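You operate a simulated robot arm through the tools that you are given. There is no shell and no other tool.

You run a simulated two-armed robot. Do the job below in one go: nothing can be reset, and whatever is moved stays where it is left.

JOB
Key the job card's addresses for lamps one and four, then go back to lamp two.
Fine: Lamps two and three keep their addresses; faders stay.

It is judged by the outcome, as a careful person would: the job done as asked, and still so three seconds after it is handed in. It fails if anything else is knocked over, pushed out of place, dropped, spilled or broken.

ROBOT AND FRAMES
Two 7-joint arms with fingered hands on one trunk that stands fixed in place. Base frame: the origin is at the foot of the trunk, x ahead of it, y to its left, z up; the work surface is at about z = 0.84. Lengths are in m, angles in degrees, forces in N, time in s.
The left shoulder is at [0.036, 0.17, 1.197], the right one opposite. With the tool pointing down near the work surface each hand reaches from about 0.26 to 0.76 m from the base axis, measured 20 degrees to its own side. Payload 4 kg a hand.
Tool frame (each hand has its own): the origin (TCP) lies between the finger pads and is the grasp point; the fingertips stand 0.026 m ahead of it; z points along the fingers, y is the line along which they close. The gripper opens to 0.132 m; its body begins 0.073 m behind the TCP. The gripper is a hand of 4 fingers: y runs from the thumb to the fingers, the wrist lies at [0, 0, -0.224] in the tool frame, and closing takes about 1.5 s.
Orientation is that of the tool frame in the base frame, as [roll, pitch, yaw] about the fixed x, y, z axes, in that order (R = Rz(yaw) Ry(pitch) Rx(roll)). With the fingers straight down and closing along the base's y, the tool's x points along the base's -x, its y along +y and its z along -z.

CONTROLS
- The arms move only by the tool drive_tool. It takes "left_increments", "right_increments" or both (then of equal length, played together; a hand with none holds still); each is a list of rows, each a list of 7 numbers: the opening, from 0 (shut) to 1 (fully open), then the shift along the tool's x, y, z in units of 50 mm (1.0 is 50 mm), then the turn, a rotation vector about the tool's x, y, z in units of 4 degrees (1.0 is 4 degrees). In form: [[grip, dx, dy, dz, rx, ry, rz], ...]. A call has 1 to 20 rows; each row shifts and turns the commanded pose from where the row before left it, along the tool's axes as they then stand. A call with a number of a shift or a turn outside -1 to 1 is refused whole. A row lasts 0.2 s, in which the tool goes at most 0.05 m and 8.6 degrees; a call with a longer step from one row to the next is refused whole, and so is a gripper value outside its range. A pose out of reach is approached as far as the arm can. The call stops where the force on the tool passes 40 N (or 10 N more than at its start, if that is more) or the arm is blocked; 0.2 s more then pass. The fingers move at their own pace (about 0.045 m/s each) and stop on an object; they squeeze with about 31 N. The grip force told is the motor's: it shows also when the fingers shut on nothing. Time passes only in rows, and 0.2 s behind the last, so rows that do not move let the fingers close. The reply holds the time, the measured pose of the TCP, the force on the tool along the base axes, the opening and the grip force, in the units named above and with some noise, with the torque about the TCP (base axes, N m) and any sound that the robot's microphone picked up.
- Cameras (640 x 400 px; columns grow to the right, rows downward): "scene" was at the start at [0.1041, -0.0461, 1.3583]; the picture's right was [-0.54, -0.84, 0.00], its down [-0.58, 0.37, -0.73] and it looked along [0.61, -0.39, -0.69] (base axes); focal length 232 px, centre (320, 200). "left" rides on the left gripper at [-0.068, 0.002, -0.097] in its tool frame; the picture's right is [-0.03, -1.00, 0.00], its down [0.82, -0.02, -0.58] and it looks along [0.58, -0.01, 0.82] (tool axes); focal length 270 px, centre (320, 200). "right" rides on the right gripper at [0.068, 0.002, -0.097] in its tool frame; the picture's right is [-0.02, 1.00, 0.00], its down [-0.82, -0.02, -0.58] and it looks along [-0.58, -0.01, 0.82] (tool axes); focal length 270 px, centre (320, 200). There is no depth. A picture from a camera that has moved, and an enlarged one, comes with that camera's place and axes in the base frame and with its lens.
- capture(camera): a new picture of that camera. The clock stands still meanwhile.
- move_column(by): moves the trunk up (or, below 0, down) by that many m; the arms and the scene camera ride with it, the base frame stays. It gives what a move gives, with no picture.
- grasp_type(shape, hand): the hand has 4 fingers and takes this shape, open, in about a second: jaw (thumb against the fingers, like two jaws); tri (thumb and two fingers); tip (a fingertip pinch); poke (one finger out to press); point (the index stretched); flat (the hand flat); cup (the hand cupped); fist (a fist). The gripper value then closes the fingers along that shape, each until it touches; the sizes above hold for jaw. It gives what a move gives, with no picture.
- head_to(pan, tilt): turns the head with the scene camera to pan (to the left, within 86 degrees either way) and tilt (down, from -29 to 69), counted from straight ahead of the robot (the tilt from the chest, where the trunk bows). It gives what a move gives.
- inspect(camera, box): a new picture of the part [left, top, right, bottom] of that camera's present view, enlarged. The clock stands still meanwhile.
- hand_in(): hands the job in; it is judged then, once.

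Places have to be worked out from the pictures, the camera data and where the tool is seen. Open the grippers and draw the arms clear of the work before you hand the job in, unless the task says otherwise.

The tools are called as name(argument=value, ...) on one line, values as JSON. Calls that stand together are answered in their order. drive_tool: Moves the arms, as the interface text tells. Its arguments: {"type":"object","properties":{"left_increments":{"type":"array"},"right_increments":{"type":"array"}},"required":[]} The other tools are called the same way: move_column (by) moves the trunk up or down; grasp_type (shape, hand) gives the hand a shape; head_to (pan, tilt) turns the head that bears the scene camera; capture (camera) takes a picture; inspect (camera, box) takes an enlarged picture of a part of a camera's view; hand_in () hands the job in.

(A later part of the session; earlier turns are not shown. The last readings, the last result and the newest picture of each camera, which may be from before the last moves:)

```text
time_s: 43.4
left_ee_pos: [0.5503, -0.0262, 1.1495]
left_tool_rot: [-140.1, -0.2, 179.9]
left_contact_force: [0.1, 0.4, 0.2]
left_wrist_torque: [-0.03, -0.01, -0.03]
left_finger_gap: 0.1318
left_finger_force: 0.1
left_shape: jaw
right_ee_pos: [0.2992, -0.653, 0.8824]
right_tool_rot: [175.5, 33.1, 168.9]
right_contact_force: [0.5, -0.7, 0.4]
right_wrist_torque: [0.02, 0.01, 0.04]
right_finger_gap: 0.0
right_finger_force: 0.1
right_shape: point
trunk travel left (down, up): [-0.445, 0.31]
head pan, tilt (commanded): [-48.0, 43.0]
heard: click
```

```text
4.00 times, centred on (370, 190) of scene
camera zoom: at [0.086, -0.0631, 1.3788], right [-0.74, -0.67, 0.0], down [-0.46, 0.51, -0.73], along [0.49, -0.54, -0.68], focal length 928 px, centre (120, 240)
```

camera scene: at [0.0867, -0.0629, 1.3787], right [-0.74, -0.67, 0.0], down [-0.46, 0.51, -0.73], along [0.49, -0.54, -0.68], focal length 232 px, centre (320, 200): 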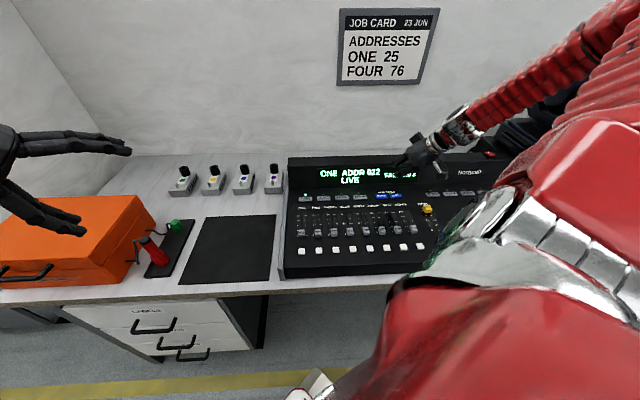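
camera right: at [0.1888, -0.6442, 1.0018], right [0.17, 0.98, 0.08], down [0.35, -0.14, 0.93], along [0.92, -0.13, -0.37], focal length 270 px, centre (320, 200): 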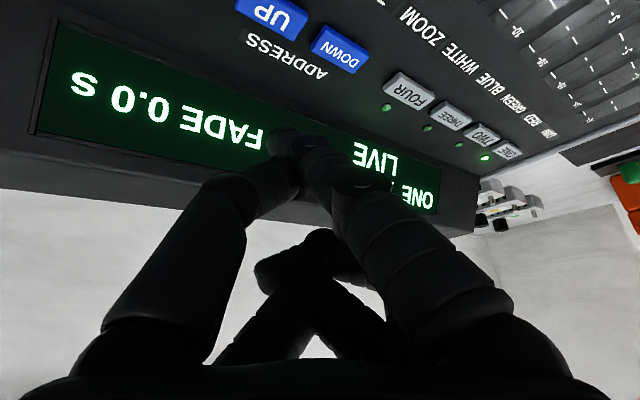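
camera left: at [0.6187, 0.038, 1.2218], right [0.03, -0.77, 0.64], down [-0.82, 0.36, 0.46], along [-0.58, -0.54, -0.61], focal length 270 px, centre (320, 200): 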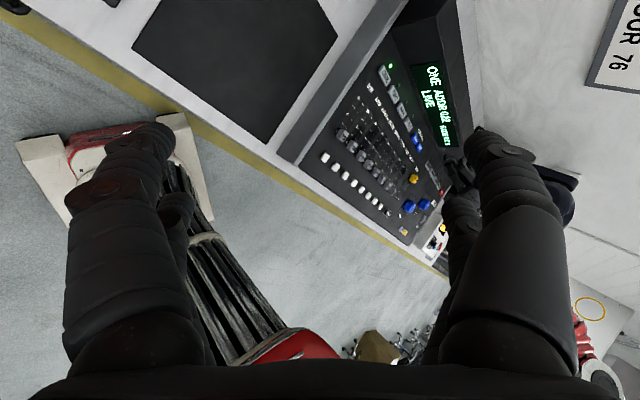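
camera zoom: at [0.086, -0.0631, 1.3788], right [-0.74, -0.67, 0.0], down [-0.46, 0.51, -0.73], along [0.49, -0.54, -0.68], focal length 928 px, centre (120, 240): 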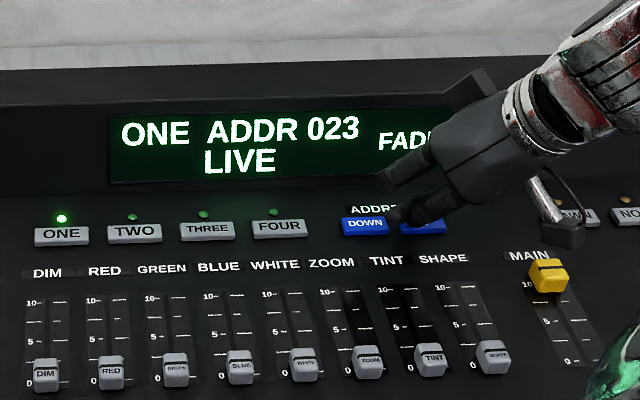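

One click took it from 022 to 023. I'll make the same press twice more.

drive_tool(right_increments=[[1, 0.0218, -0.0027, 0.0334, 0, 0, 0], [1, 0.0218, -0.0027, 0.0334, 0, 0, 0], [1, 0.0109, -0.0013, 0.0167, 0, 0, 0], [1, -0.0273, 0.0034, -0.0418, 0, 0, 0], [1, -0.0273, 0.0034, -0.0418, 0, 0, 0], [1, 0, 0, 0, 0, 0, 0], [1, 0.0218, -0.0027, 0.0334, 0, 0, 0], [1, 0.0218, -0.0027, 0.0334, 0, 0, 0], [1, 0.0109, -0.0013, 0.0167, 0, 0, 0], [1, -0.0273, 0.0034, -0.0418, 0, 0, 0], [1, -0.0273, 0.0034, -0.0418, 0, 0, 0], [1, 0, 0, 0, 0, 0, 0]])

inspect(camera="scene", box=[290, 140, 450, 240])

```text
time_s: 46.0
left_ee_pos: [0.5497, -0.0256, 1.1483]
left_tool_rot: [-140.1, -0.1, -179.9]
left_contact_force: [-0.3, 0.2, 0.0]
left_wrist_torque: [0.0, 0.01, 0.02]
left_finger_gap: 0.1318
left_finger_force: 0.1
left_shape: jaw
right_ee_pos: [0.3001, -0.6517, 0.8821]
right_tool_rot: [175.6, 32.9, 168.9]
right_contact_force: [0.2, -0.5, 1.3]
right_wrist_torque: [-0.07, 0.0, -0.07]
right_finger_gap: 0.0
right_finger_force: 0.0
right_shape: point
trunk travel left (down, up): [-0.445, 0.31]
head pan, tilt (commanded): [-48.0, 43.0]
heard: click
```

```text
4.00 times, centred on (370, 190) of scene
camera zoom: at [0.086, -0.0631, 1.3788], right [-0.74, -0.67, 0.0], down [-0.46, 0.51, -0.73], along [0.49, -0.54, -0.68], focal length 928 px, centre (120, 240)
```

zoom: 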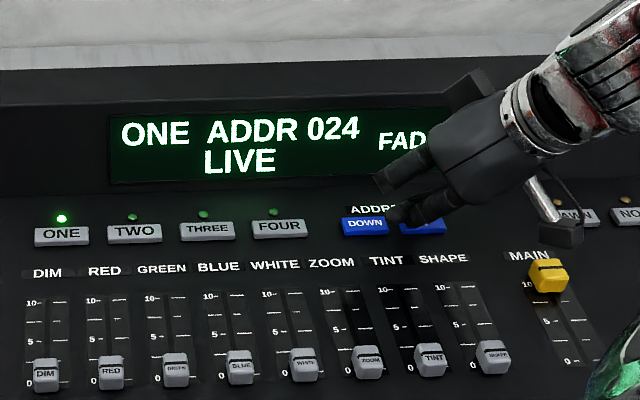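

Only one click registered (024); at my rest height the finger still lightly touches the key. I'll lift 6 mm more between presses and make a single press.

drive_tool(right_increments=[[1, -0.0328, 0.004, -0.0501, 0, 0, 0], [1, -0.0328, 0.004, -0.0501, 0, 0, 0], [1, 0, 0, 0, 0, 0, 0]])

inspect(camera="scene", box=[290, 140, 450, 240])

```text
time_s: 46.8
left_ee_pos: [0.5506, -0.0265, 1.1486]
left_tool_rot: [-140.0, -0.1, 179.9]
left_contact_force: [0.6, -1.3, 1.7]
left_wrist_torque: [0.02, -0.01, 0.0]
left_finger_gap: 0.1322
left_finger_force: 0.1
left_shape: jaw
right_ee_pos: [0.2996, -0.6521, 0.8894]
right_tool_rot: [175.5, 33.0, 168.9]
right_contact_force: [-0.1, 0.1, 0.0]
right_wrist_torque: [-0.01, 0.01, 0.0]
right_finger_gap: 0.0
right_finger_force: 0.0
right_shape: point
trunk travel left (down, up): [-0.445, 0.31]
head pan, tilt (commanded): [-48.0, 43.0]
```

```text
4.00 times, centred on (370, 190) of scene
camera zoom: at [0.0861, -0.0631, 1.3788], right [-0.74, -0.67, 0.0], down [-0.46, 0.51, -0.73], along [0.49, -0.54, -0.68], focal length 928 px, centre (120, 240)
```

zoom: 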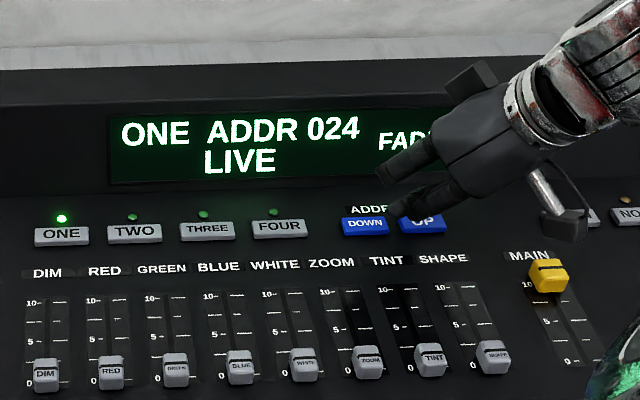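

Now fully clear at z≈0.889. I'll do one press, 10.5 mm down then back up.

drive_tool(right_increments=[[1, 0.0437, -0.0054, 0.0668, 0, 0, 0], [1, 0.0437, -0.0054, 0.0668, 0, 0, 0], [1, 0.0273, -0.0033, 0.0418, 0, 0, 0], [1, -0.0573, 0.007, -0.0877, 0, 0, 0], [1, -0.0573, 0.007, -0.0877, 0, 0, 0], [1, 0, 0, 0, 0, 0, 0]])

inspect(camera="scene", box=[290, 140, 450, 240])

```text
time_s: 48.2
left_ee_pos: [0.5502, -0.0258, 1.1487]
left_tool_rot: [-140.1, -0.1, -180.0]
left_contact_force: [-0.3, 0.8, -0.1]
left_wrist_torque: [0.0, 0.0, -0.01]
left_finger_gap: 0.1319
left_finger_force: 0.0
left_shape: jaw
right_ee_pos: [0.3003, -0.6526, 0.8883]
right_tool_rot: [175.5, 33.0, 168.9]
right_contact_force: [0.1, 0.3, -0.4]
right_wrist_torque: [0.01, -0.04, 0.02]
right_finger_gap: 0.0001
right_finger_force: 0.1
right_shape: point
trunk travel left (down, up): [-0.445, 0.31]
head pan, tilt (commanded): [-48.0, 43.0]
heard: click
```

```text
4.00 times, centred on (370, 190) of scene
camera zoom: at [0.0861, -0.0632, 1.3788], right [-0.74, -0.67, 0.0], down [-0.46, 0.51, -0.73], along [0.49, -0.54, -0.68], focal length 928 px, centre (120, 240)
```

zoom: 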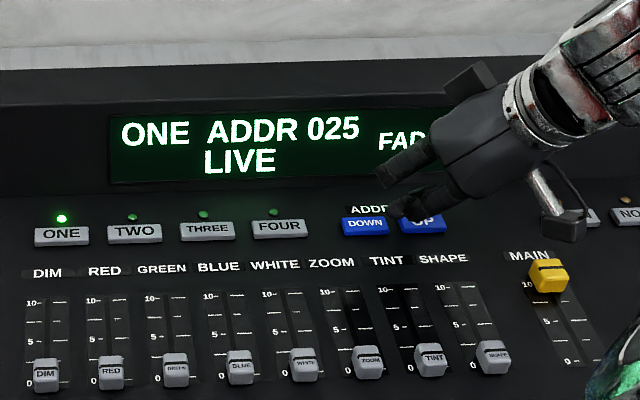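

Lamp ONE now reads 025. Next I'll lift 3 cm and move 12 cm along the row to above FOUR.

drive_tool(right_increments=[[1, -0.328, 0.04, -0.501, 0, 0, 0], [1, -0.378, 0.652, 0.3, 0, 0, 0], [1, -0.378, 0.652, 0.3, 0, 0, 0], [1, -0.378, 0.652, 0.3, 0, 0, 0], [1, 0, 0, 0, 0, 0, 0]])

inspect(camera="scene", box=[335, 150, 415, 210])

inspect(camera="left", box=[390, 80, 470, 140])

inspect(camera="right", box=[170, 40, 420, 200])

```text
time_s: 49.4
left_ee_pos: [0.5487, -0.0263, 1.1488]
left_tool_rot: [-140.0, 0.0, 180.0]
left_contact_force: [-0.6, 0.0, 0.5]
left_wrist_torque: [0.05, -0.02, 0.03]
left_finger_gap: 0.1319
left_finger_force: 0.1
left_shape: jaw
right_ee_pos: [0.385, -0.5672, 0.9187]
right_tool_rot: [175.5, 33.0, 168.9]
right_contact_force: [-0.3, -0.6, -0.4]
right_wrist_torque: [0.02, 0.02, -0.02]
right_finger_gap: 0.0
right_finger_force: 0.1
right_shape: point
trunk travel left (down, up): [-0.445, 0.31]
head pan, tilt (commanded): [-48.0, 43.0]
```

```text
6.67 times, centred on (375, 180) of scene
camera zoom: at [0.085, -0.0632, 1.3789], right [-0.74, -0.67, 0.0], down [-0.46, 0.51, -0.73], along [0.49, -0.54, -0.68], focal length 1547 px, centre (-47, 333)
```

zoom: 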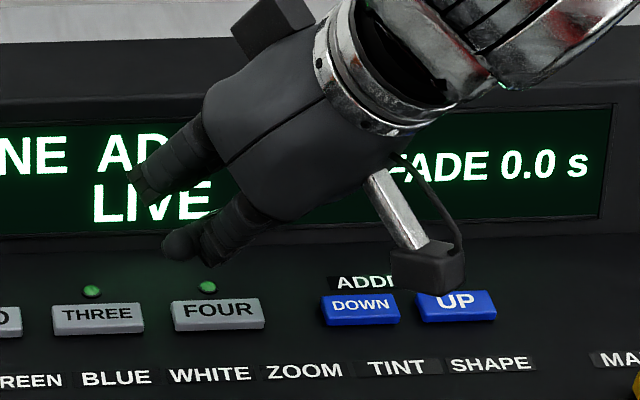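

```text
6.67 times, centred on (430, 110) of left
camera zoom: at [0.6172, 0.0376, 1.2227], right [0.03, -0.77, 0.64], down [-0.82, 0.36, 0.46], along [-0.58, -0.54, -0.62], focal length 1802 px, centre (-413, 800)
```

zoom: 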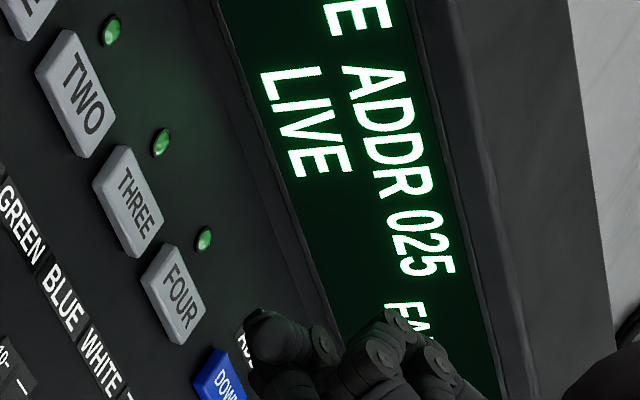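

```text
2.50 times, centred on (295, 120) of right
camera zoom: at [0.2755, -0.551, 0.9608], right [0.17, 0.98, 0.08], down [0.35, -0.14, 0.93], along [0.92, -0.13, -0.37], focal length 676 px, centre (382, 400)
```

zoom: 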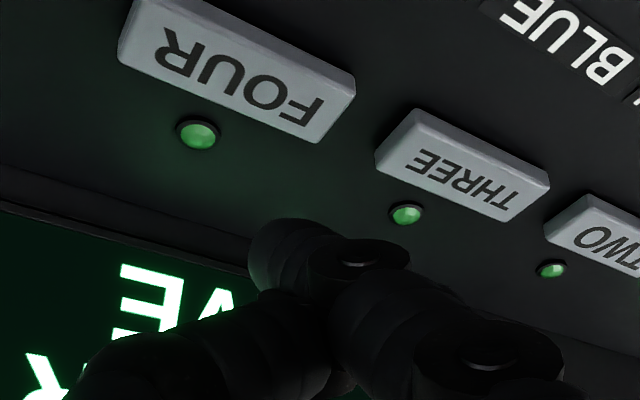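

The tip is over FOUR with the same alignment that worked on UP. I'll nudge 5 mm right and 2 mm forward, descend to just above the key and verify before pressing.

drive_tool(right_increments=[[1, 0.171, -0.071, 0.237, 0, 0, 0], [1, 0.171, -0.071, 0.237, 0, 0, 0], [1, 0, 0, 0, 0, 0, 0]])

inspect(camera="scene", box=[335, 150, 415, 210])

inspect(camera="left", box=[390, 80, 470, 140])

```text
time_s: 50.2
left_ee_pos: [0.551, -0.0264, 1.1485]
left_tool_rot: [-140.0, -0.2, -180.0]
left_contact_force: [0.6, -0.2, -0.2]
left_wrist_torque: [0.02, -0.01, 0.04]
left_finger_gap: 0.132
left_finger_force: 0.0
left_shape: jaw
right_ee_pos: [0.3828, -0.5728, 0.8911]
right_tool_rot: [175.5, 32.9, 168.9]
right_contact_force: [-0.5, -0.5, 0.5]
right_wrist_torque: [-0.02, -0.01, 0.02]
right_finger_gap: 0.0
right_finger_force: 0.2
right_shape: point
trunk travel left (down, up): [-0.445, 0.31]
head pan, tilt (commanded): [-48.0, 43.0]
```

```text
6.67 times, centred on (375, 180) of scene
camera zoom: at [0.0861, -0.063, 1.3788], right [-0.74, -0.67, 0.0], down [-0.46, 0.51, -0.73], along [0.49, -0.54, -0.68], focal length 1547 px, centre (-47, 333)
```

zoom: 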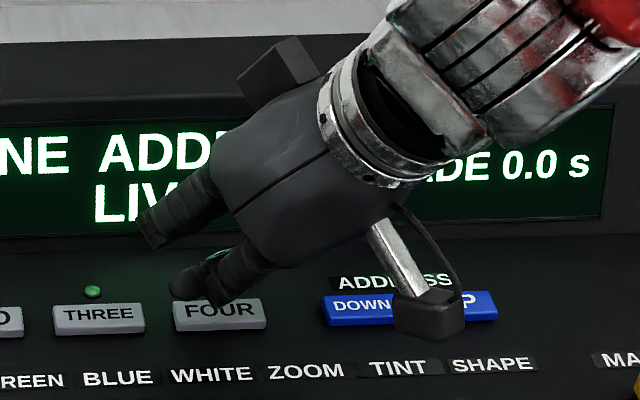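

```text
6.67 times, centred on (430, 110) of left
camera zoom: at [0.6181, 0.0378, 1.2222], right [0.03, -0.77, 0.64], down [-0.82, 0.36, 0.46], along [-0.58, -0.54, -0.62], focal length 1802 px, centre (-413, 800)
```

zoom: 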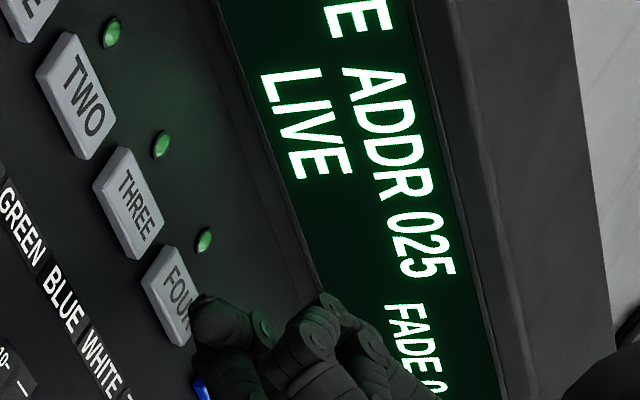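

Tip is over FOUR's top face. Pressing once now.

drive_tool(right_increments=[[1, 0.0437, -0.0054, 0.0668, 0, 0, 0], [1, 0.0437, -0.0054, 0.0668, 0, 0, 0], [1, 0.0437, -0.0054, 0.0668, 0, 0, 0], [1, -0.0656, 0.0081, -0.1002, 0, 0, 0], [1, -0.0656, 0.0081, -0.1002, 0, 0, 0], [1, 0, 0, 0, 0, 0, 0]])

inspect(camera="scene", box=[290, 140, 450, 240])

inspect(camera="left", box=[380, 50, 480, 130])

```text
time_s: 51.6
left_ee_pos: [0.5502, -0.0267, 1.1491]
left_tool_rot: [-139.9, -0.2, -180.0]
left_contact_force: [0.0, -0.5, -0.4]
left_wrist_torque: [0.01, 0.02, 0.02]
left_finger_gap: 0.132
left_finger_force: 0.0
left_shape: jaw
right_ee_pos: [0.3832, -0.5719, 0.8887]
right_tool_rot: [175.5, 33.0, 168.8]
right_contact_force: [0.4, -0.4, 0.2]
right_wrist_torque: [0.04, 0.03, -0.02]
right_finger_gap: 0.0
right_finger_force: 0.0
right_shape: point
trunk travel left (down, up): [-0.445, 0.31]
head pan, tilt (commanded): [-48.0, 43.0]
heard: click
```

```text
4.00 times, centred on (370, 190) of scene
camera zoom: at [0.0863, -0.0632, 1.3788], right [-0.74, -0.67, 0.0], down [-0.46, 0.51, -0.73], along [0.49, -0.54, -0.68], focal length 928 px, centre (120, 240)
```

zoom: 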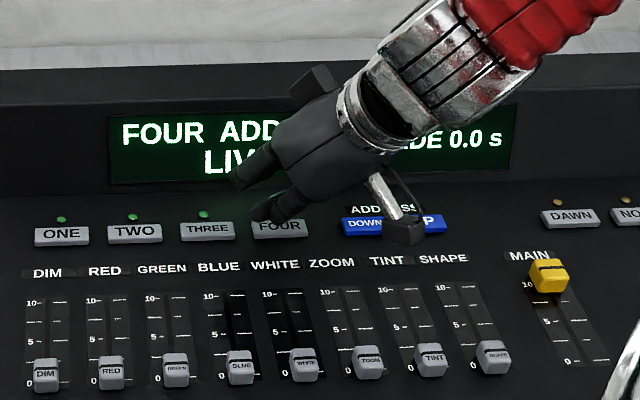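

```text
5.00 times, centred on (430, 90) of left
camera zoom: at [0.6183, 0.0377, 1.222], right [0.03, -0.77, 0.64], down [-0.82, 0.36, 0.46], along [-0.58, -0.54, -0.62], focal length 1351 px, centre (-230, 750)
```

zoom: 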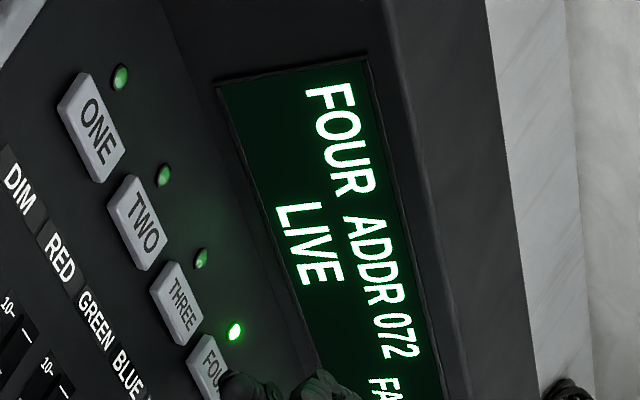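

Display reads FOUR ADDR 072, so four UP presses are needed. I'll retrace to above UP, settle at the previous press height and press once.

drive_tool(right_increments=[[1, -0.328, 0.04, -0.501, 0, 0, 0], [1, 0.371, -0.617, -0.293, 0, 0, 0], [1, 0.371, -0.617, -0.293, 0, 0, 0], [1, 0.371, -0.617, -0.293, 0, 0, 0], [1, 0, 0, 0, 0, 0, 0], [1, 0.164, -0.02, 0.2505, 0, 0, 0], [1, 0.164, -0.02, 0.2505, 0, 0, 0], [1, 0, 0, 0, 0, 0, 0]])

inspect(camera="scene", box=[290, 140, 450, 240])

inspect(camera="left", box=[410, 120, 470, 170])

```text
time_s: 53.4
left_ee_pos: [0.5498, -0.0253, 1.1496]
left_tool_rot: [-140.0, 0.0, -179.9]
left_contact_force: [0.5, 0.4, -0.1]
left_wrist_torque: [-0.01, -0.01, 0.0]
left_finger_gap: 0.1321
left_finger_force: 0.0
left_shape: jaw
right_ee_pos: [0.2996, -0.6525, 0.8867]
right_tool_rot: [175.5, 33.0, 168.9]
right_contact_force: [0.4, 0.6, -0.7]
right_wrist_torque: [0.01, 0.03, 0.0]
right_finger_gap: 0.0
right_finger_force: 0.0
right_shape: point
trunk travel left (down, up): [-0.445, 0.31]
head pan, tilt (commanded): [-48.0, 43.0]
```

```text
4.00 times, centred on (370, 190) of scene
camera zoom: at [0.0858, -0.0631, 1.3788], right [-0.74, -0.67, 0.0], down [-0.46, 0.51, -0.73], along [0.49, -0.54, -0.68], focal length 928 px, centre (120, 240)
```

zoom: 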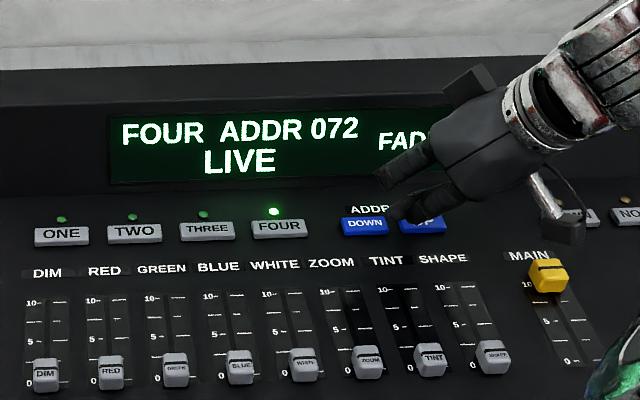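

```text
8.00 times, centred on (440, 145) of left
camera zoom: at [0.6178, 0.0378, 1.2223], right [0.03, -0.77, 0.64], down [-0.82, 0.36, 0.46], along [-0.58, -0.54, -0.62], focal length 2162 px, centre (-640, 640)
```

zoom: 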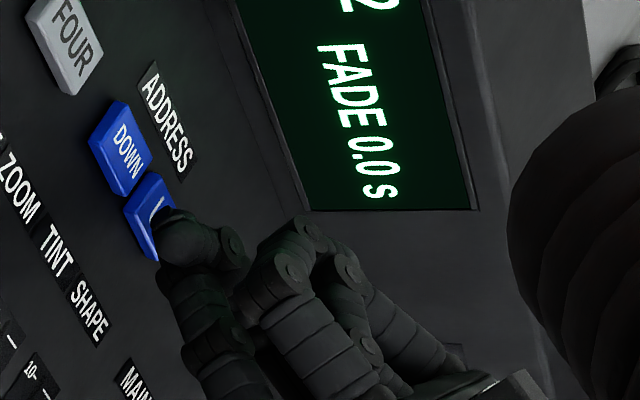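

Back over UP in the same spot. One press now, 10.5 mm down and back up.

drive_tool(right_increments=[[1, 0.0437, -0.0054, 0.0668, 0, 0, 0], [1, 0.0437, -0.0054, 0.0668, 0, 0, 0], [1, 0.0273, -0.0033, 0.0418, 0, 0, 0], [1, -0.0573, 0.007, -0.0877, 0, 0, 0], [1, -0.0573, 0.007, -0.0877, 0, 0, 0], [1, 0, 0, 0, 0, 0, 0]])

inspect(camera="scene", box=[290, 140, 450, 240])

```text
time_s: 54.8
left_ee_pos: [0.5498, -0.0262, 1.149]
left_tool_rot: [-140.0, -0.1, -179.9]
left_contact_force: [-0.6, 0.1, 0.4]
left_wrist_torque: [0.0, 0.04, -0.01]
left_finger_gap: 0.1318
left_finger_force: 0.0
left_shape: jaw
right_ee_pos: [0.2988, -0.6532, 0.8882]
right_tool_rot: [175.5, 32.9, 168.9]
right_contact_force: [-0.7, -0.4, -0.4]
right_wrist_torque: [0.0, 0.01, 0.02]
right_finger_gap: 0.0
right_finger_force: 0.1
right_shape: point
trunk travel left (down, up): [-0.445, 0.31]
head pan, tilt (commanded): [-48.0, 43.0]
heard: click
```

```text
4.00 times, centred on (370, 190) of scene
camera zoom: at [0.0861, -0.0631, 1.3788], right [-0.74, -0.67, 0.0], down [-0.46, 0.51, -0.73], along [0.49, -0.54, -0.68], focal length 928 px, centre (120, 240)
```

zoom: 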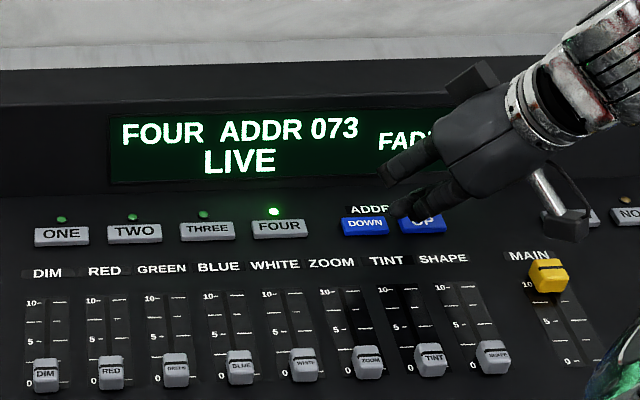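

The address is now 073, one count per press. Pressing again.

drive_tool(right_increments=[[1, 0.0437, -0.0054, 0.0668, 0, 0, 0], [1, 0.0437, -0.0054, 0.0668, 0, 0, 0], [1, 0.0273, -0.0033, 0.0418, 0, 0, 0], [1, -0.0573, 0.007, -0.0877, 0, 0, 0], [1, -0.0573, 0.007, -0.0877, 0, 0, 0], [1, 0, 0, 0, 0, 0, 0]])

inspect(camera="scene", box=[290, 140, 450, 240])

```text
time_s: 56.2
left_ee_pos: [0.5506, -0.0265, 1.1499]
left_tool_rot: [-140.0, -0.1, -179.9]
left_contact_force: [0.1, 0.1, 0.8]
left_wrist_torque: [-0.03, 0.02, -0.03]
left_finger_gap: 0.1318
left_finger_force: 0.1
left_shape: jaw
right_ee_pos: [0.2999, -0.6522, 0.8894]
right_tool_rot: [175.6, 33.1, 168.9]
right_contact_force: [-0.1, 0.3, -0.1]
right_wrist_torque: [-0.03, -0.04, -0.05]
right_finger_gap: 0.0
right_finger_force: 0.0
right_shape: point
trunk travel left (down, up): [-0.445, 0.31]
head pan, tilt (commanded): [-48.0, 43.0]
heard: click
```

```text
4.00 times, centred on (370, 190) of scene
camera zoom: at [0.0861, -0.0632, 1.3788], right [-0.74, -0.67, 0.0], down [-0.46, 0.51, -0.73], along [0.49, -0.54, -0.68], focal length 928 px, centre (120, 240)
```

zoom: 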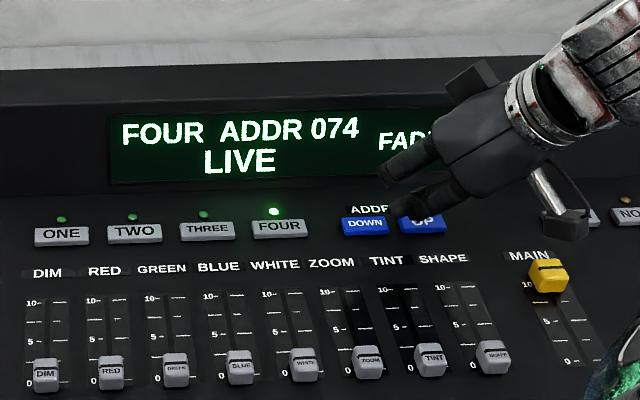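

Display shows 074. Third press of four.

drive_tool(right_increments=[[1, 0.0437, -0.0054, 0.0668, 0, 0, 0], [1, 0.0437, -0.0054, 0.0668, 0, 0, 0], [1, 0.0273, -0.0033, 0.0418, 0, 0, 0], [1, -0.0573, 0.007, -0.0877, 0, 0, 0], [1, -0.0573, 0.007, -0.0877, 0, 0, 0], [1, 0, 0, 0, 0, 0, 0]])

inspect(camera="scene", box=[290, 140, 450, 240])

```text
time_s: 57.6
left_ee_pos: [0.5504, -0.0264, 1.1486]
left_tool_rot: [-140.0, -0.1, -179.9]
left_contact_force: [-1.1, 0.3, -0.2]
left_wrist_torque: [0.03, 0.02, 0.01]
left_finger_gap: 0.1319
left_finger_force: 0.1
left_shape: jaw
right_ee_pos: [0.2979, -0.653, 0.8886]
right_tool_rot: [175.5, 32.9, 168.9]
right_contact_force: [-0.2, -0.5, 0.9]
right_wrist_torque: [0.0, -0.02, -0.04]
right_finger_gap: 0.0003
right_finger_force: 0.1
right_shape: point
trunk travel left (down, up): [-0.445, 0.31]
head pan, tilt (commanded): [-48.0, 43.0]
heard: click
```

```text
4.00 times, centred on (370, 190) of scene
camera zoom: at [0.0861, -0.0631, 1.3788], right [-0.74, -0.67, 0.0], down [-0.46, 0.51, -0.73], along [0.49, -0.54, -0.68], focal length 928 px, centre (120, 240)
```

zoom: 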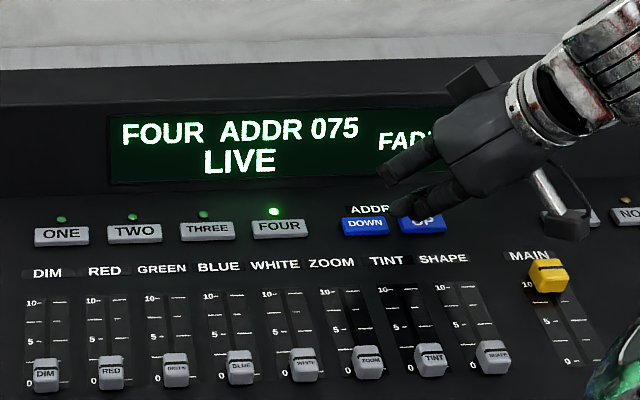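

Display shows 075. Last press for lamp FOUR.

drive_tool(right_increments=[[1, 0.0437, -0.0054, 0.0668, 0, 0, 0], [1, 0.0437, -0.0054, 0.0668, 0, 0, 0], [1, 0.0273, -0.0033, 0.0418, 0, 0, 0], [1, -0.0573, 0.007, -0.0877, 0, 0, 0], [1, -0.0573, 0.007, -0.0877, 0, 0, 0], [1, 0, 0, 0, 0, 0, 0]])

inspect(camera="scene", box=[290, 140, 450, 240])

```text
time_s: 59.0
left_ee_pos: [0.5496, -0.026, 1.1491]
left_tool_rot: [-140.1, -0.1, -179.9]
left_contact_force: [0.3, 1.1, -0.4]
left_wrist_torque: [-0.02, 0.0, -0.01]
left_finger_gap: 0.1319
left_finger_force: 0.1
left_shape: jaw
right_ee_pos: [0.2983, -0.6526, 0.8899]
right_tool_rot: [175.5, 33.0, 169.0]
right_contact_force: [0.5, -0.2, 0.7]
right_wrist_torque: [0.0, 0.04, -0.01]
right_finger_gap: 0.0
right_finger_force: 0.0
right_shape: point
trunk travel left (down, up): [-0.445, 0.31]
head pan, tilt (commanded): [-48.0, 43.0]
heard: click
```

```text
4.00 times, centred on (370, 190) of scene
camera zoom: at [0.0861, -0.0631, 1.3788], right [-0.74, -0.67, 0.0], down [-0.46, 0.51, -0.73], along [0.49, -0.54, -0.68], focal length 928 px, centre (120, 240)
```

zoom: 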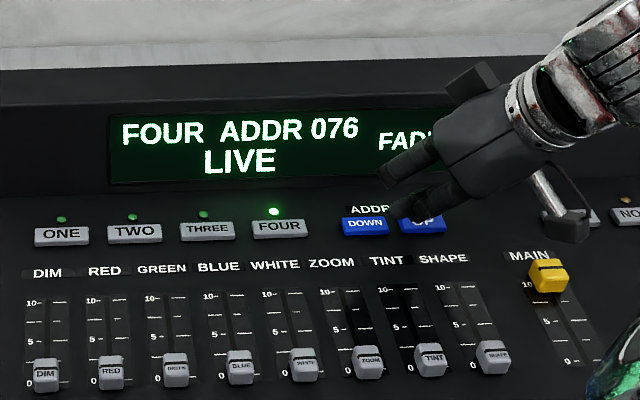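

Lamp FOUR now reads 076. I'll lift 4 cm and go back along the row to above TWO, turning the hand 15° back on the way to keep within reach.

drive_tool(right_increments=[[1, -0.437, 0.054, -0.668, 0, 0, 0], [1, -0.363, 0.632, 0.288, -0.342, 0.042, -0.522], [1, -0.387, 0.611, 0.302, -0.342, 0.042, -0.522], [1, -0.409, 0.59, 0.315, -0.342, 0.042, -0.522], [1, -0.431, 0.567, 0.328, -0.342, 0.042, -0.522], [1, -0.453, 0.543, 0.34, -0.342, 0.042, -0.522], [1, -0.473, 0.517, 0.351, -0.342, 0.042, -0.522], [1, 0, 0, 0, 0, 0, 0]])

inspect(camera="scene", box=[300, 150, 380, 210])

inspect(camera="left", box=[380, 60, 460, 120])

inspect(camera="right", box=[170, 40, 420, 200])

```text
time_s: 60.8
left_ee_pos: [0.5493, -0.0273, 1.1494]
left_tool_rot: [-140.0, 0.0, -180.0]
left_contact_force: [-0.1, -0.4, 1.0]
left_wrist_torque: [-0.01, -0.02, 0.02]
left_finger_gap: 0.132
left_finger_force: 0.0
left_shape: jaw
right_ee_pos: [0.4651, -0.4844, 0.9263]
right_tool_rot: [175.6, 33.0, -176.3]
right_contact_force: [0.5, 0.3, 0.7]
right_wrist_torque: [0.03, 0.02, -0.03]
right_finger_gap: 0.0
right_finger_force: 0.1
right_shape: point
trunk travel left (down, up): [-0.445, 0.31]
head pan, tilt (commanded): [-48.0, 43.0]
```

```text
6.67 times, centred on (340, 180) of scene
camera zoom: at [0.0855, -0.0634, 1.3789], right [-0.74, -0.67, 0.0], down [-0.46, 0.51, -0.73], along [0.49, -0.54, -0.68], focal length 1547 px, centre (187, 333)
```

zoom: 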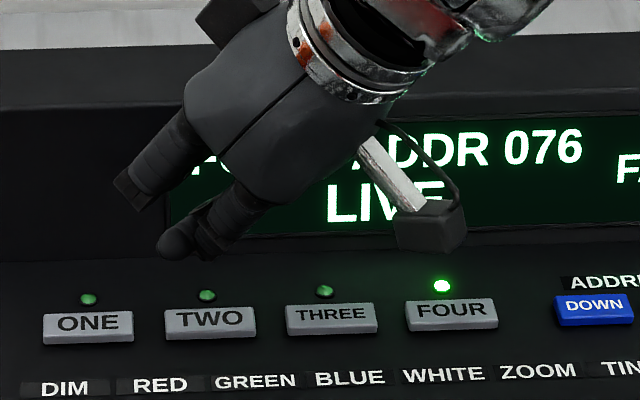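

```text
6.67 times, centred on (420, 90) of left
camera zoom: at [0.6176, 0.0374, 1.2225], right [0.03, -0.77, 0.64], down [-0.82, 0.36, 0.46], along [-0.58, -0.54, -0.62], focal length 1802 px, centre (-347, 933)
```

zoom: 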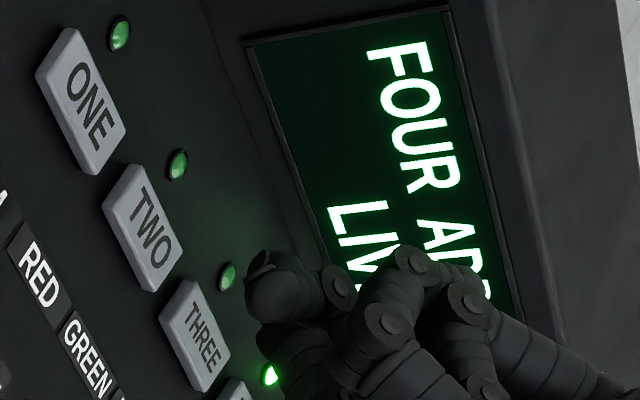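

```text
2.50 times, centred on (295, 120) of right
camera zoom: at [0.3556, -0.4957, 0.9698], right [-0.09, 0.99, 0.08], down [0.38, -0.04, 0.93], along [0.92, 0.11, -0.37], focal length 676 px, centre (382, 400)
```

zoom: 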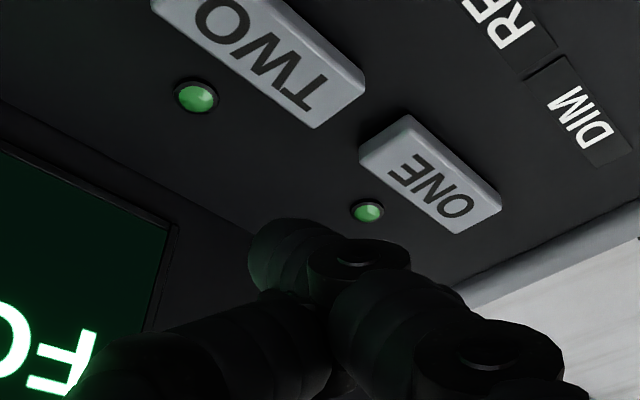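

The tip projects onto the centre of TWO. I'll descend 37 mm to just above it and verify.

drive_tool(right_increments=[[1, 0.202, -0.0248, 0.309, 0, 0, 0], [1, 0.202, -0.0248, 0.309, 0, 0, 0], [1, 0, 0, 0, 0, 0, 0]])

inspect(camera="scene", box=[300, 150, 380, 210])

inspect(camera="left", box=[380, 60, 460, 120])

```text
time_s: 61.6
left_ee_pos: [0.549, -0.0269, 1.1478]
left_tool_rot: [-140.0, -0.2, 180.0]
left_contact_force: [0.1, 0.0, 0.1]
left_wrist_torque: [0.0, 0.0, -0.01]
left_finger_gap: 0.132
left_finger_force: 0.1
left_shape: jaw
right_ee_pos: [0.4656, -0.4836, 0.8919]
right_tool_rot: [175.6, 33.0, -176.2]
right_contact_force: [-0.9, -0.1, 0.5]
right_wrist_torque: [0.01, -0.02, -0.01]
right_finger_gap: 0.0001
right_finger_force: 0.1
right_shape: point
trunk travel left (down, up): [-0.445, 0.31]
head pan, tilt (commanded): [-48.0, 43.0]
```

```text
6.67 times, centred on (340, 180) of scene
camera zoom: at [0.086, -0.0631, 1.3788], right [-0.74, -0.67, 0.0], down [-0.46, 0.51, -0.73], along [0.49, -0.54, -0.68], focal length 1547 px, centre (187, 333)
```

zoom: 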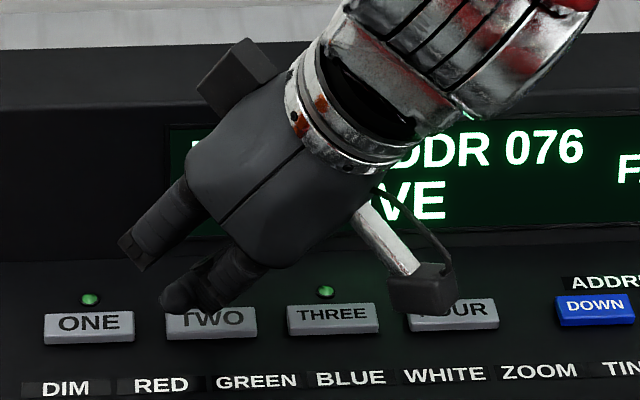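

```text
6.67 times, centred on (420, 90) of left
camera zoom: at [0.6181, 0.0377, 1.2222], right [0.03, -0.77, 0.64], down [-0.82, 0.36, 0.46], along [-0.58, -0.54, -0.62], focal length 1802 px, centre (-347, 933)
```

zoom: 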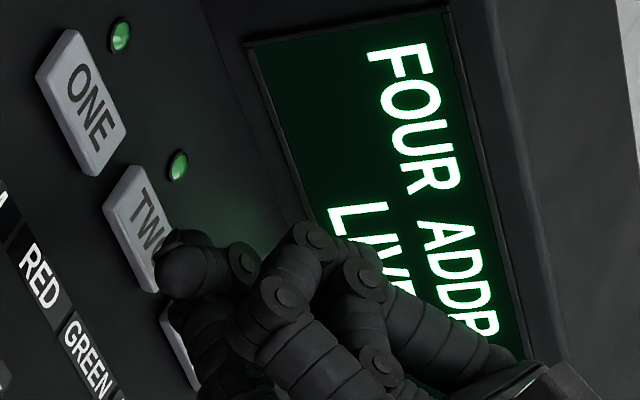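

The tip is on TWO's top face with ONE and THREE clear. Pressing once.

drive_tool(right_increments=[[1, 0.0437, -0.0054, 0.0668, 0, 0, 0], [1, 0.0437, -0.0054, 0.0668, 0, 0, 0], [1, 0.0437, -0.0054, 0.0668, 0, 0, 0], [1, -0.0656, 0.0081, -0.1002, 0, 0, 0], [1, -0.0656, 0.0081, -0.1002, 0, 0, 0], [1, 0, 0, 0, 0, 0, 0]])

inspect(camera="left", box=[380, 50, 480, 130])

inspect(camera="scene", box=[290, 140, 450, 240])

```text
time_s: 63.0
left_ee_pos: [0.5501, -0.0257, 1.1481]
left_tool_rot: [-140.0, -0.1, 180.0]
left_contact_force: [-0.4, 0.8, -0.3]
left_wrist_torque: [0.0, 0.0, 0.03]
left_finger_gap: 0.132
left_finger_force: 0.1
left_shape: jaw
right_ee_pos: [0.4631, -0.4838, 0.8924]
right_tool_rot: [175.5, 33.1, -176.0]
right_contact_force: [-1.4, 0.4, -0.4]
right_wrist_torque: [0.0, -0.02, -0.01]
right_finger_gap: 0.0
right_finger_force: 0.0
right_shape: point
trunk travel left (down, up): [-0.445, 0.31]
head pan, tilt (commanded): [-48.0, 43.0]
```

```text
5.00 times, centred on (430, 90) of left
camera zoom: at [0.6184, 0.0378, 1.222], right [0.03, -0.77, 0.64], down [-0.82, 0.36, 0.46], along [-0.58, -0.54, -0.62], focal length 1351 px, centre (-230, 750)
```

zoom: 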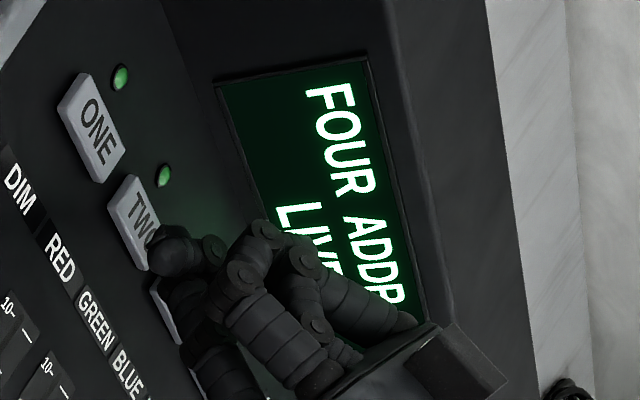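

```text
4.00 times, centred on (370, 190) of scene
camera zoom: at [0.0864, -0.0632, 1.3788], right [-0.74, -0.67, 0.0], down [-0.46, 0.51, -0.73], along [0.49, -0.54, -0.68], focal length 928 px, centre (120, 240)
```

zoom: 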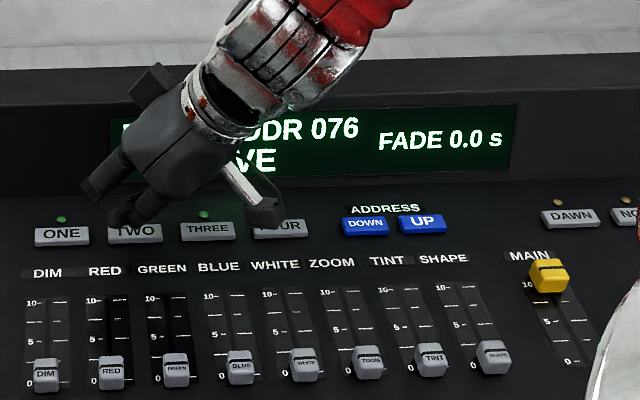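

No click that time; I may have been just too shallow. I'll go down again in small steps to z≈0.879 and read the force at the bottom.

drive_tool(right_increments=[[1, 0.0437, -0.0054, 0.0668, 0, 0, 0], [1, 0.0437, -0.0054, 0.0668, 0, 0, 0], [1, 0.0328, -0.004, 0.0501, 0, 0, 0]])

inspect(camera="scene", box=[300, 165, 348, 205])

inspect(camera="left", box=[380, 60, 460, 120])

```text
time_s: 63.8
left_ee_pos: [0.5501, -0.0258, 1.1496]
left_tool_rot: [-140.0, -0.1, 179.9]
left_contact_force: [-0.5, -1.0, -0.6]
left_wrist_torque: [0.01, -0.01, 0.0]
left_finger_gap: 0.132
left_finger_force: 0.1
left_shape: jaw
right_ee_pos: [0.4648, -0.4857, 0.8831]
right_tool_rot: [175.5, 33.0, -176.0]
right_contact_force: [0.4, 0.3, 1.3]
right_wrist_torque: [-0.02, 0.0, -0.02]
right_finger_gap: 0.0
right_finger_force: 0.0
right_shape: point
trunk travel left (down, up): [-0.445, 0.31]
head pan, tilt (commanded): [-48.0, 43.0]
```

```text
10.00 times, centred on (324, 185) of scene
camera zoom: at [0.0862, -0.0631, 1.3788], right [-0.74, -0.67, 0.0], down [-0.46, 0.51, -0.73], along [0.49, -0.54, -0.68], focal length 2321 px, centre (280, 350)
```

zoom: 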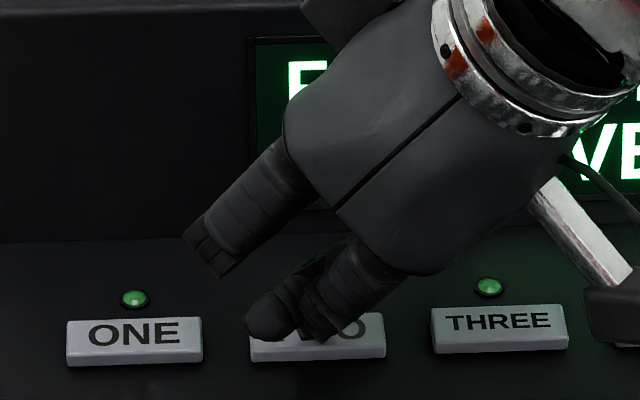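

```text
6.67 times, centred on (420, 90) of left
camera zoom: at [0.6183, 0.0378, 1.2221], right [0.03, -0.77, 0.64], down [-0.82, 0.36, 0.46], along [-0.58, -0.54, -0.62], focal length 1802 px, centre (-347, 933)
```

zoom: 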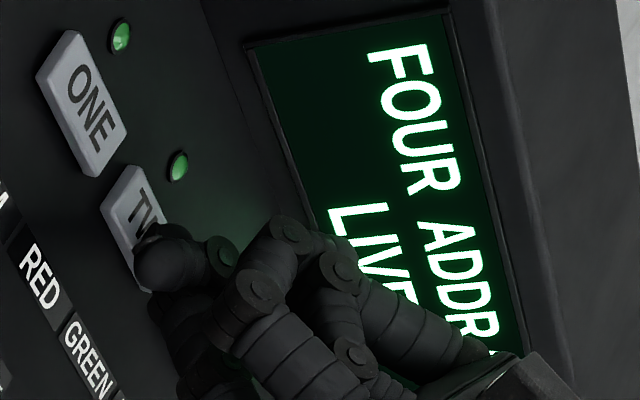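

Now at z≈0.883, just at the key with the tip on its top face. Two more 2 mm steps.

drive_tool(right_increments=[[1, 0.0218, -0.0027, 0.0334, 0, 0, 0], [1, 0.0218, -0.0027, 0.0334, 0, 0, 0]])

inspect(camera="left", box=[380, 50, 480, 130])

```text
time_s: 64.4
left_ee_pos: [0.5497, -0.0258, 1.1486]
left_tool_rot: [-139.9, 0.1, -180.0]
left_contact_force: [0.1, -0.9, -0.9]
left_wrist_torque: [0.0, 0.01, 0.02]
left_finger_gap: 0.1321
left_finger_force: 0.1
left_shape: jaw
right_ee_pos: [0.4652, -0.4867, 0.8794]
right_tool_rot: [175.5, 33.1, -176.1]
right_contact_force: [-1.5, 1.1, 7.5]
right_wrist_torque: [-0.08, 0.07, -0.01]
right_finger_gap: 0.0002
right_finger_force: 0.0
right_shape: point
trunk travel left (down, up): [-0.445, 0.31]
head pan, tilt (commanded): [-48.0, 43.0]
heard: click
```

```text
5.00 times, centred on (430, 90) of left
camera zoom: at [0.6177, 0.0382, 1.2225], right [0.03, -0.77, 0.64], down [-0.82, 0.36, 0.46], along [-0.58, -0.54, -0.62], focal length 1351 px, centre (-230, 750)
```

zoom: 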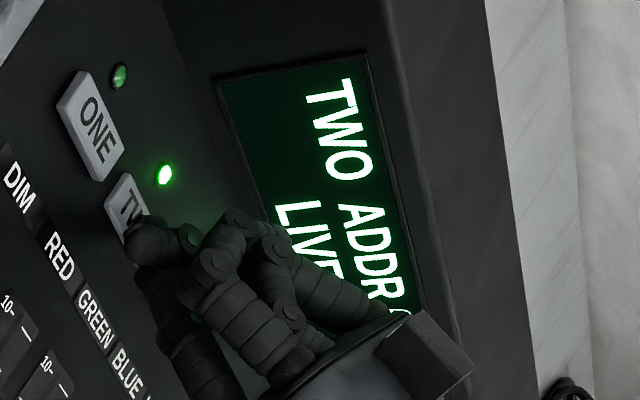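

Click at 7.5 N, and TWO is selected with its LED lit. I'll lift the hand straight up 16 cm and verify the whole panel.

drive_tool(right_increments=[[1, -0.109, 0.0135, -0.167, 0, 0, 0], [1, -0.437, 0.054, -0.668, 0, 0, 0], [1, -0.437, 0.054, -0.668, 0, 0, 0], [1, -0.437, 0.054, -0.668, 0, 0, 0], [1, -0.437, 0.054, -0.668, 0, 0, 0], [1, 0, 0, 0, 0, 0, 0]])

capture(camera="scene")

inspect(camera="left", box=[340, 40, 480, 140])

```text
time_s: 65.8
left_ee_pos: [0.5515, -0.0267, 1.1477]
left_tool_rot: [-140.0, -0.2, 180.0]
left_contact_force: [-0.2, -0.7, -0.4]
left_wrist_torque: [-0.01, -0.02, -0.01]
left_finger_gap: 0.1319
left_finger_force: 0.1
left_shape: jaw
right_ee_pos: [0.4644, -0.4867, 1.0469]
right_tool_rot: [175.5, 32.9, -176.2]
right_contact_force: [-0.3, -0.3, -0.2]
right_wrist_torque: [0.01, 0.01, -0.01]
right_finger_gap: 0.0
right_finger_force: 0.1
right_shape: point
trunk travel left (down, up): [-0.445, 0.31]
head pan, tilt (commanded): [-48.0, 43.0]
```

```text
taken
camera scene: at [0.0867, -0.0636, 1.3787], right [-0.74, -0.67, 0.0], down [-0.46, 0.51, -0.73], along [0.49, -0.54, -0.68], focal length 232 px, centre (320, 200)
```

scene: 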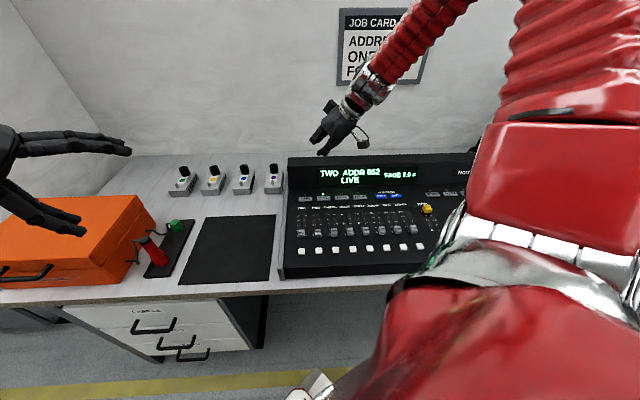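

```text
4.00 times, centred on (410, 90) of left
camera zoom: at [0.6187, 0.0374, 1.2218], right [0.03, -0.77, 0.64], down [-0.82, 0.36, 0.46], along [-0.58, -0.54, -0.62], focal length 1081 px, centre (-40, 640)
```

zoom: 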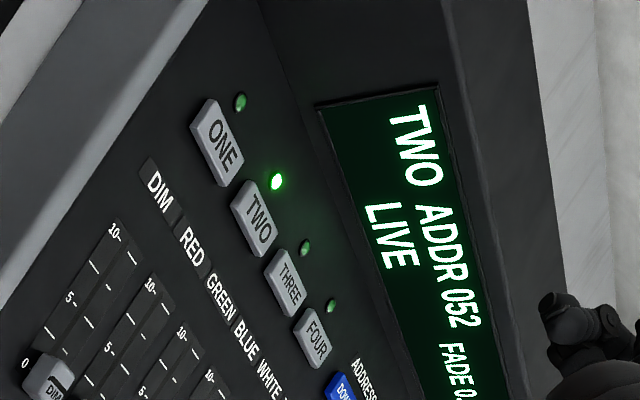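

Display reads TWO ADDR 052 LIVE and lamp two's LED is lit. Before finishing I want to be sure lamp one's address survived the lamp changes, so I'll hover over ONE to re-select it briefly.

drive_tool(right_increments=[[1, -0.388, 0.388, 0.285, 0, 0, 0], [1, -0.388, 0.388, 0.285, 0, 0, 0], [1, 0, 0, 0, 0, 0, 0], [1, 0.423, -0.052, 0.647, 0, 0, 0], [1, 0.423, -0.052, 0.647, 0, 0, 0], [1, 0.423, -0.052, 0.647, 0, 0, 0], [1, 0.3, -0.037, 0.459, 0, 0, 0], [1, 0, 0, 0, 0, 0, 0]])

inspect(camera="scene", box=[300, 165, 348, 205])

inspect(camera="left", box=[370, 50, 450, 110])

```text
time_s: 67.6
left_ee_pos: [0.5512, -0.0257, 1.148]
left_tool_rot: [-140.0, -0.1, 180.0]
left_contact_force: [0.2, -0.2, 0.0]
left_wrist_torque: [0.01, 0.01, -0.01]
left_finger_gap: 0.1321
left_finger_force: 0.2
left_shape: jaw
right_ee_pos: [0.5101, -0.4418, 0.9029]
right_tool_rot: [175.5, 32.9, -176.1]
right_contact_force: [0.3, -0.2, -0.4]
right_wrist_torque: [-0.01, 0.03, 0.03]
right_finger_gap: 0.0
right_finger_force: 0.1
right_shape: point
trunk travel left (down, up): [-0.445, 0.31]
head pan, tilt (commanded): [-48.0, 43.0]
```

```text
10.00 times, centred on (324, 185) of scene
camera zoom: at [0.0862, -0.0629, 1.3788], right [-0.74, -0.67, 0.0], down [-0.46, 0.51, -0.73], along [0.49, -0.54, -0.68], focal length 2321 px, centre (280, 350)
```

zoom: 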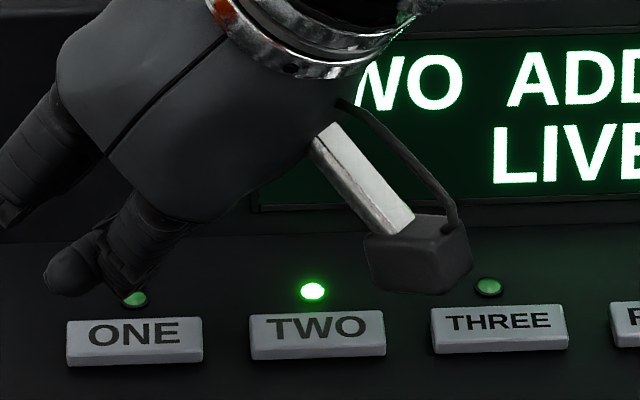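

```text
6.67 times, centred on (410, 80) of left
camera zoom: at [0.6182, 0.0379, 1.2221], right [0.03, -0.77, 0.64], down [-0.82, 0.36, 0.46], along [-0.58, -0.54, -0.62], focal length 1802 px, centre (-280, 1000)
```

zoom: 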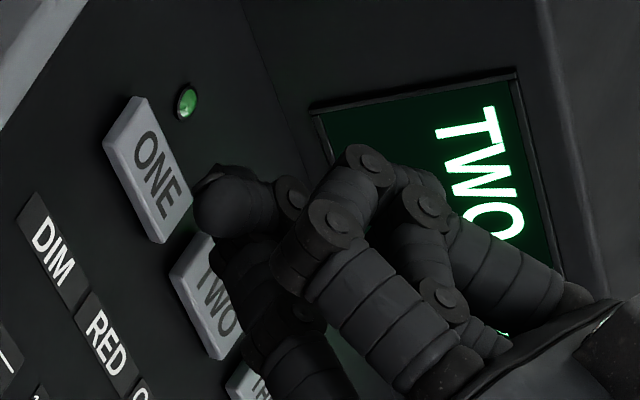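

Aligned over ONE. Pressing once (24 mm down to z≈0.879, then back up) to read lamp one's stored address.

drive_tool(right_increments=[[1, 0.0437, -0.0054, 0.0668, 0, 0, 0], [1, 0.0437, -0.0054, 0.0668, 0, 0, 0], [1, 0.0437, -0.0054, 0.0668, 0, 0, 0], [1, 0.0437, -0.0054, 0.0668, 0, 0, 0], [1, 0.0437, -0.0054, 0.0668, 0, 0, 0], [1, 0.0437, -0.0054, 0.0668, 0, 0, 0], [1, 0, 0, 0, 0, 0, 0], [1, -0.131, 0.0162, -0.2004, 0, 0, 0], [1, -0.131, 0.0162, -0.2004, 0, 0, 0], [1, 0, 0, 0, 0, 0, 0]])

inspect(camera="scene", box=[290, 140, 450, 240])

```text
time_s: 69.8
left_ee_pos: [0.5504, -0.025, 1.1489]
left_tool_rot: [-139.9, -0.1, 179.9]
left_contact_force: [0.1, 0.2, -0.4]
left_wrist_torque: [-0.01, -0.01, 0.04]
left_finger_gap: 0.1317
left_finger_force: 0.0
left_shape: jaw
right_ee_pos: [0.509, -0.4427, 0.9042]
right_tool_rot: [175.5, 33.0, -176.1]
right_contact_force: [-0.4, 0.2, 0.5]
right_wrist_torque: [0.05, -0.01, 0.02]
right_finger_gap: 0.0001
right_finger_force: 0.0
right_shape: point
trunk travel left (down, up): [-0.445, 0.31]
head pan, tilt (commanded): [-48.0, 43.0]
heard: click
```

```text
4.00 times, centred on (370, 190) of scene
camera zoom: at [0.0865, -0.0632, 1.3788], right [-0.74, -0.67, 0.0], down [-0.46, 0.51, -0.73], along [0.49, -0.54, -0.68], focal length 928 px, centre (120, 240)
```

zoom: 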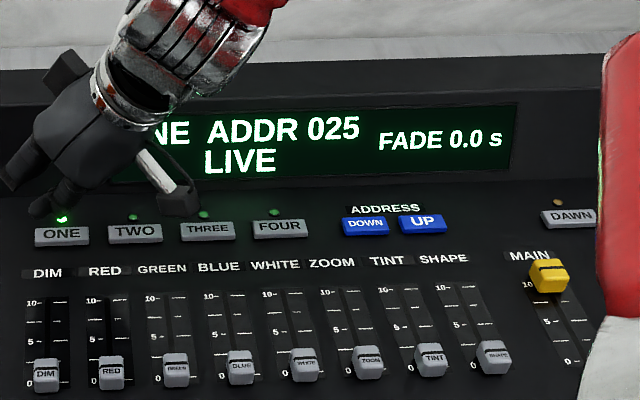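

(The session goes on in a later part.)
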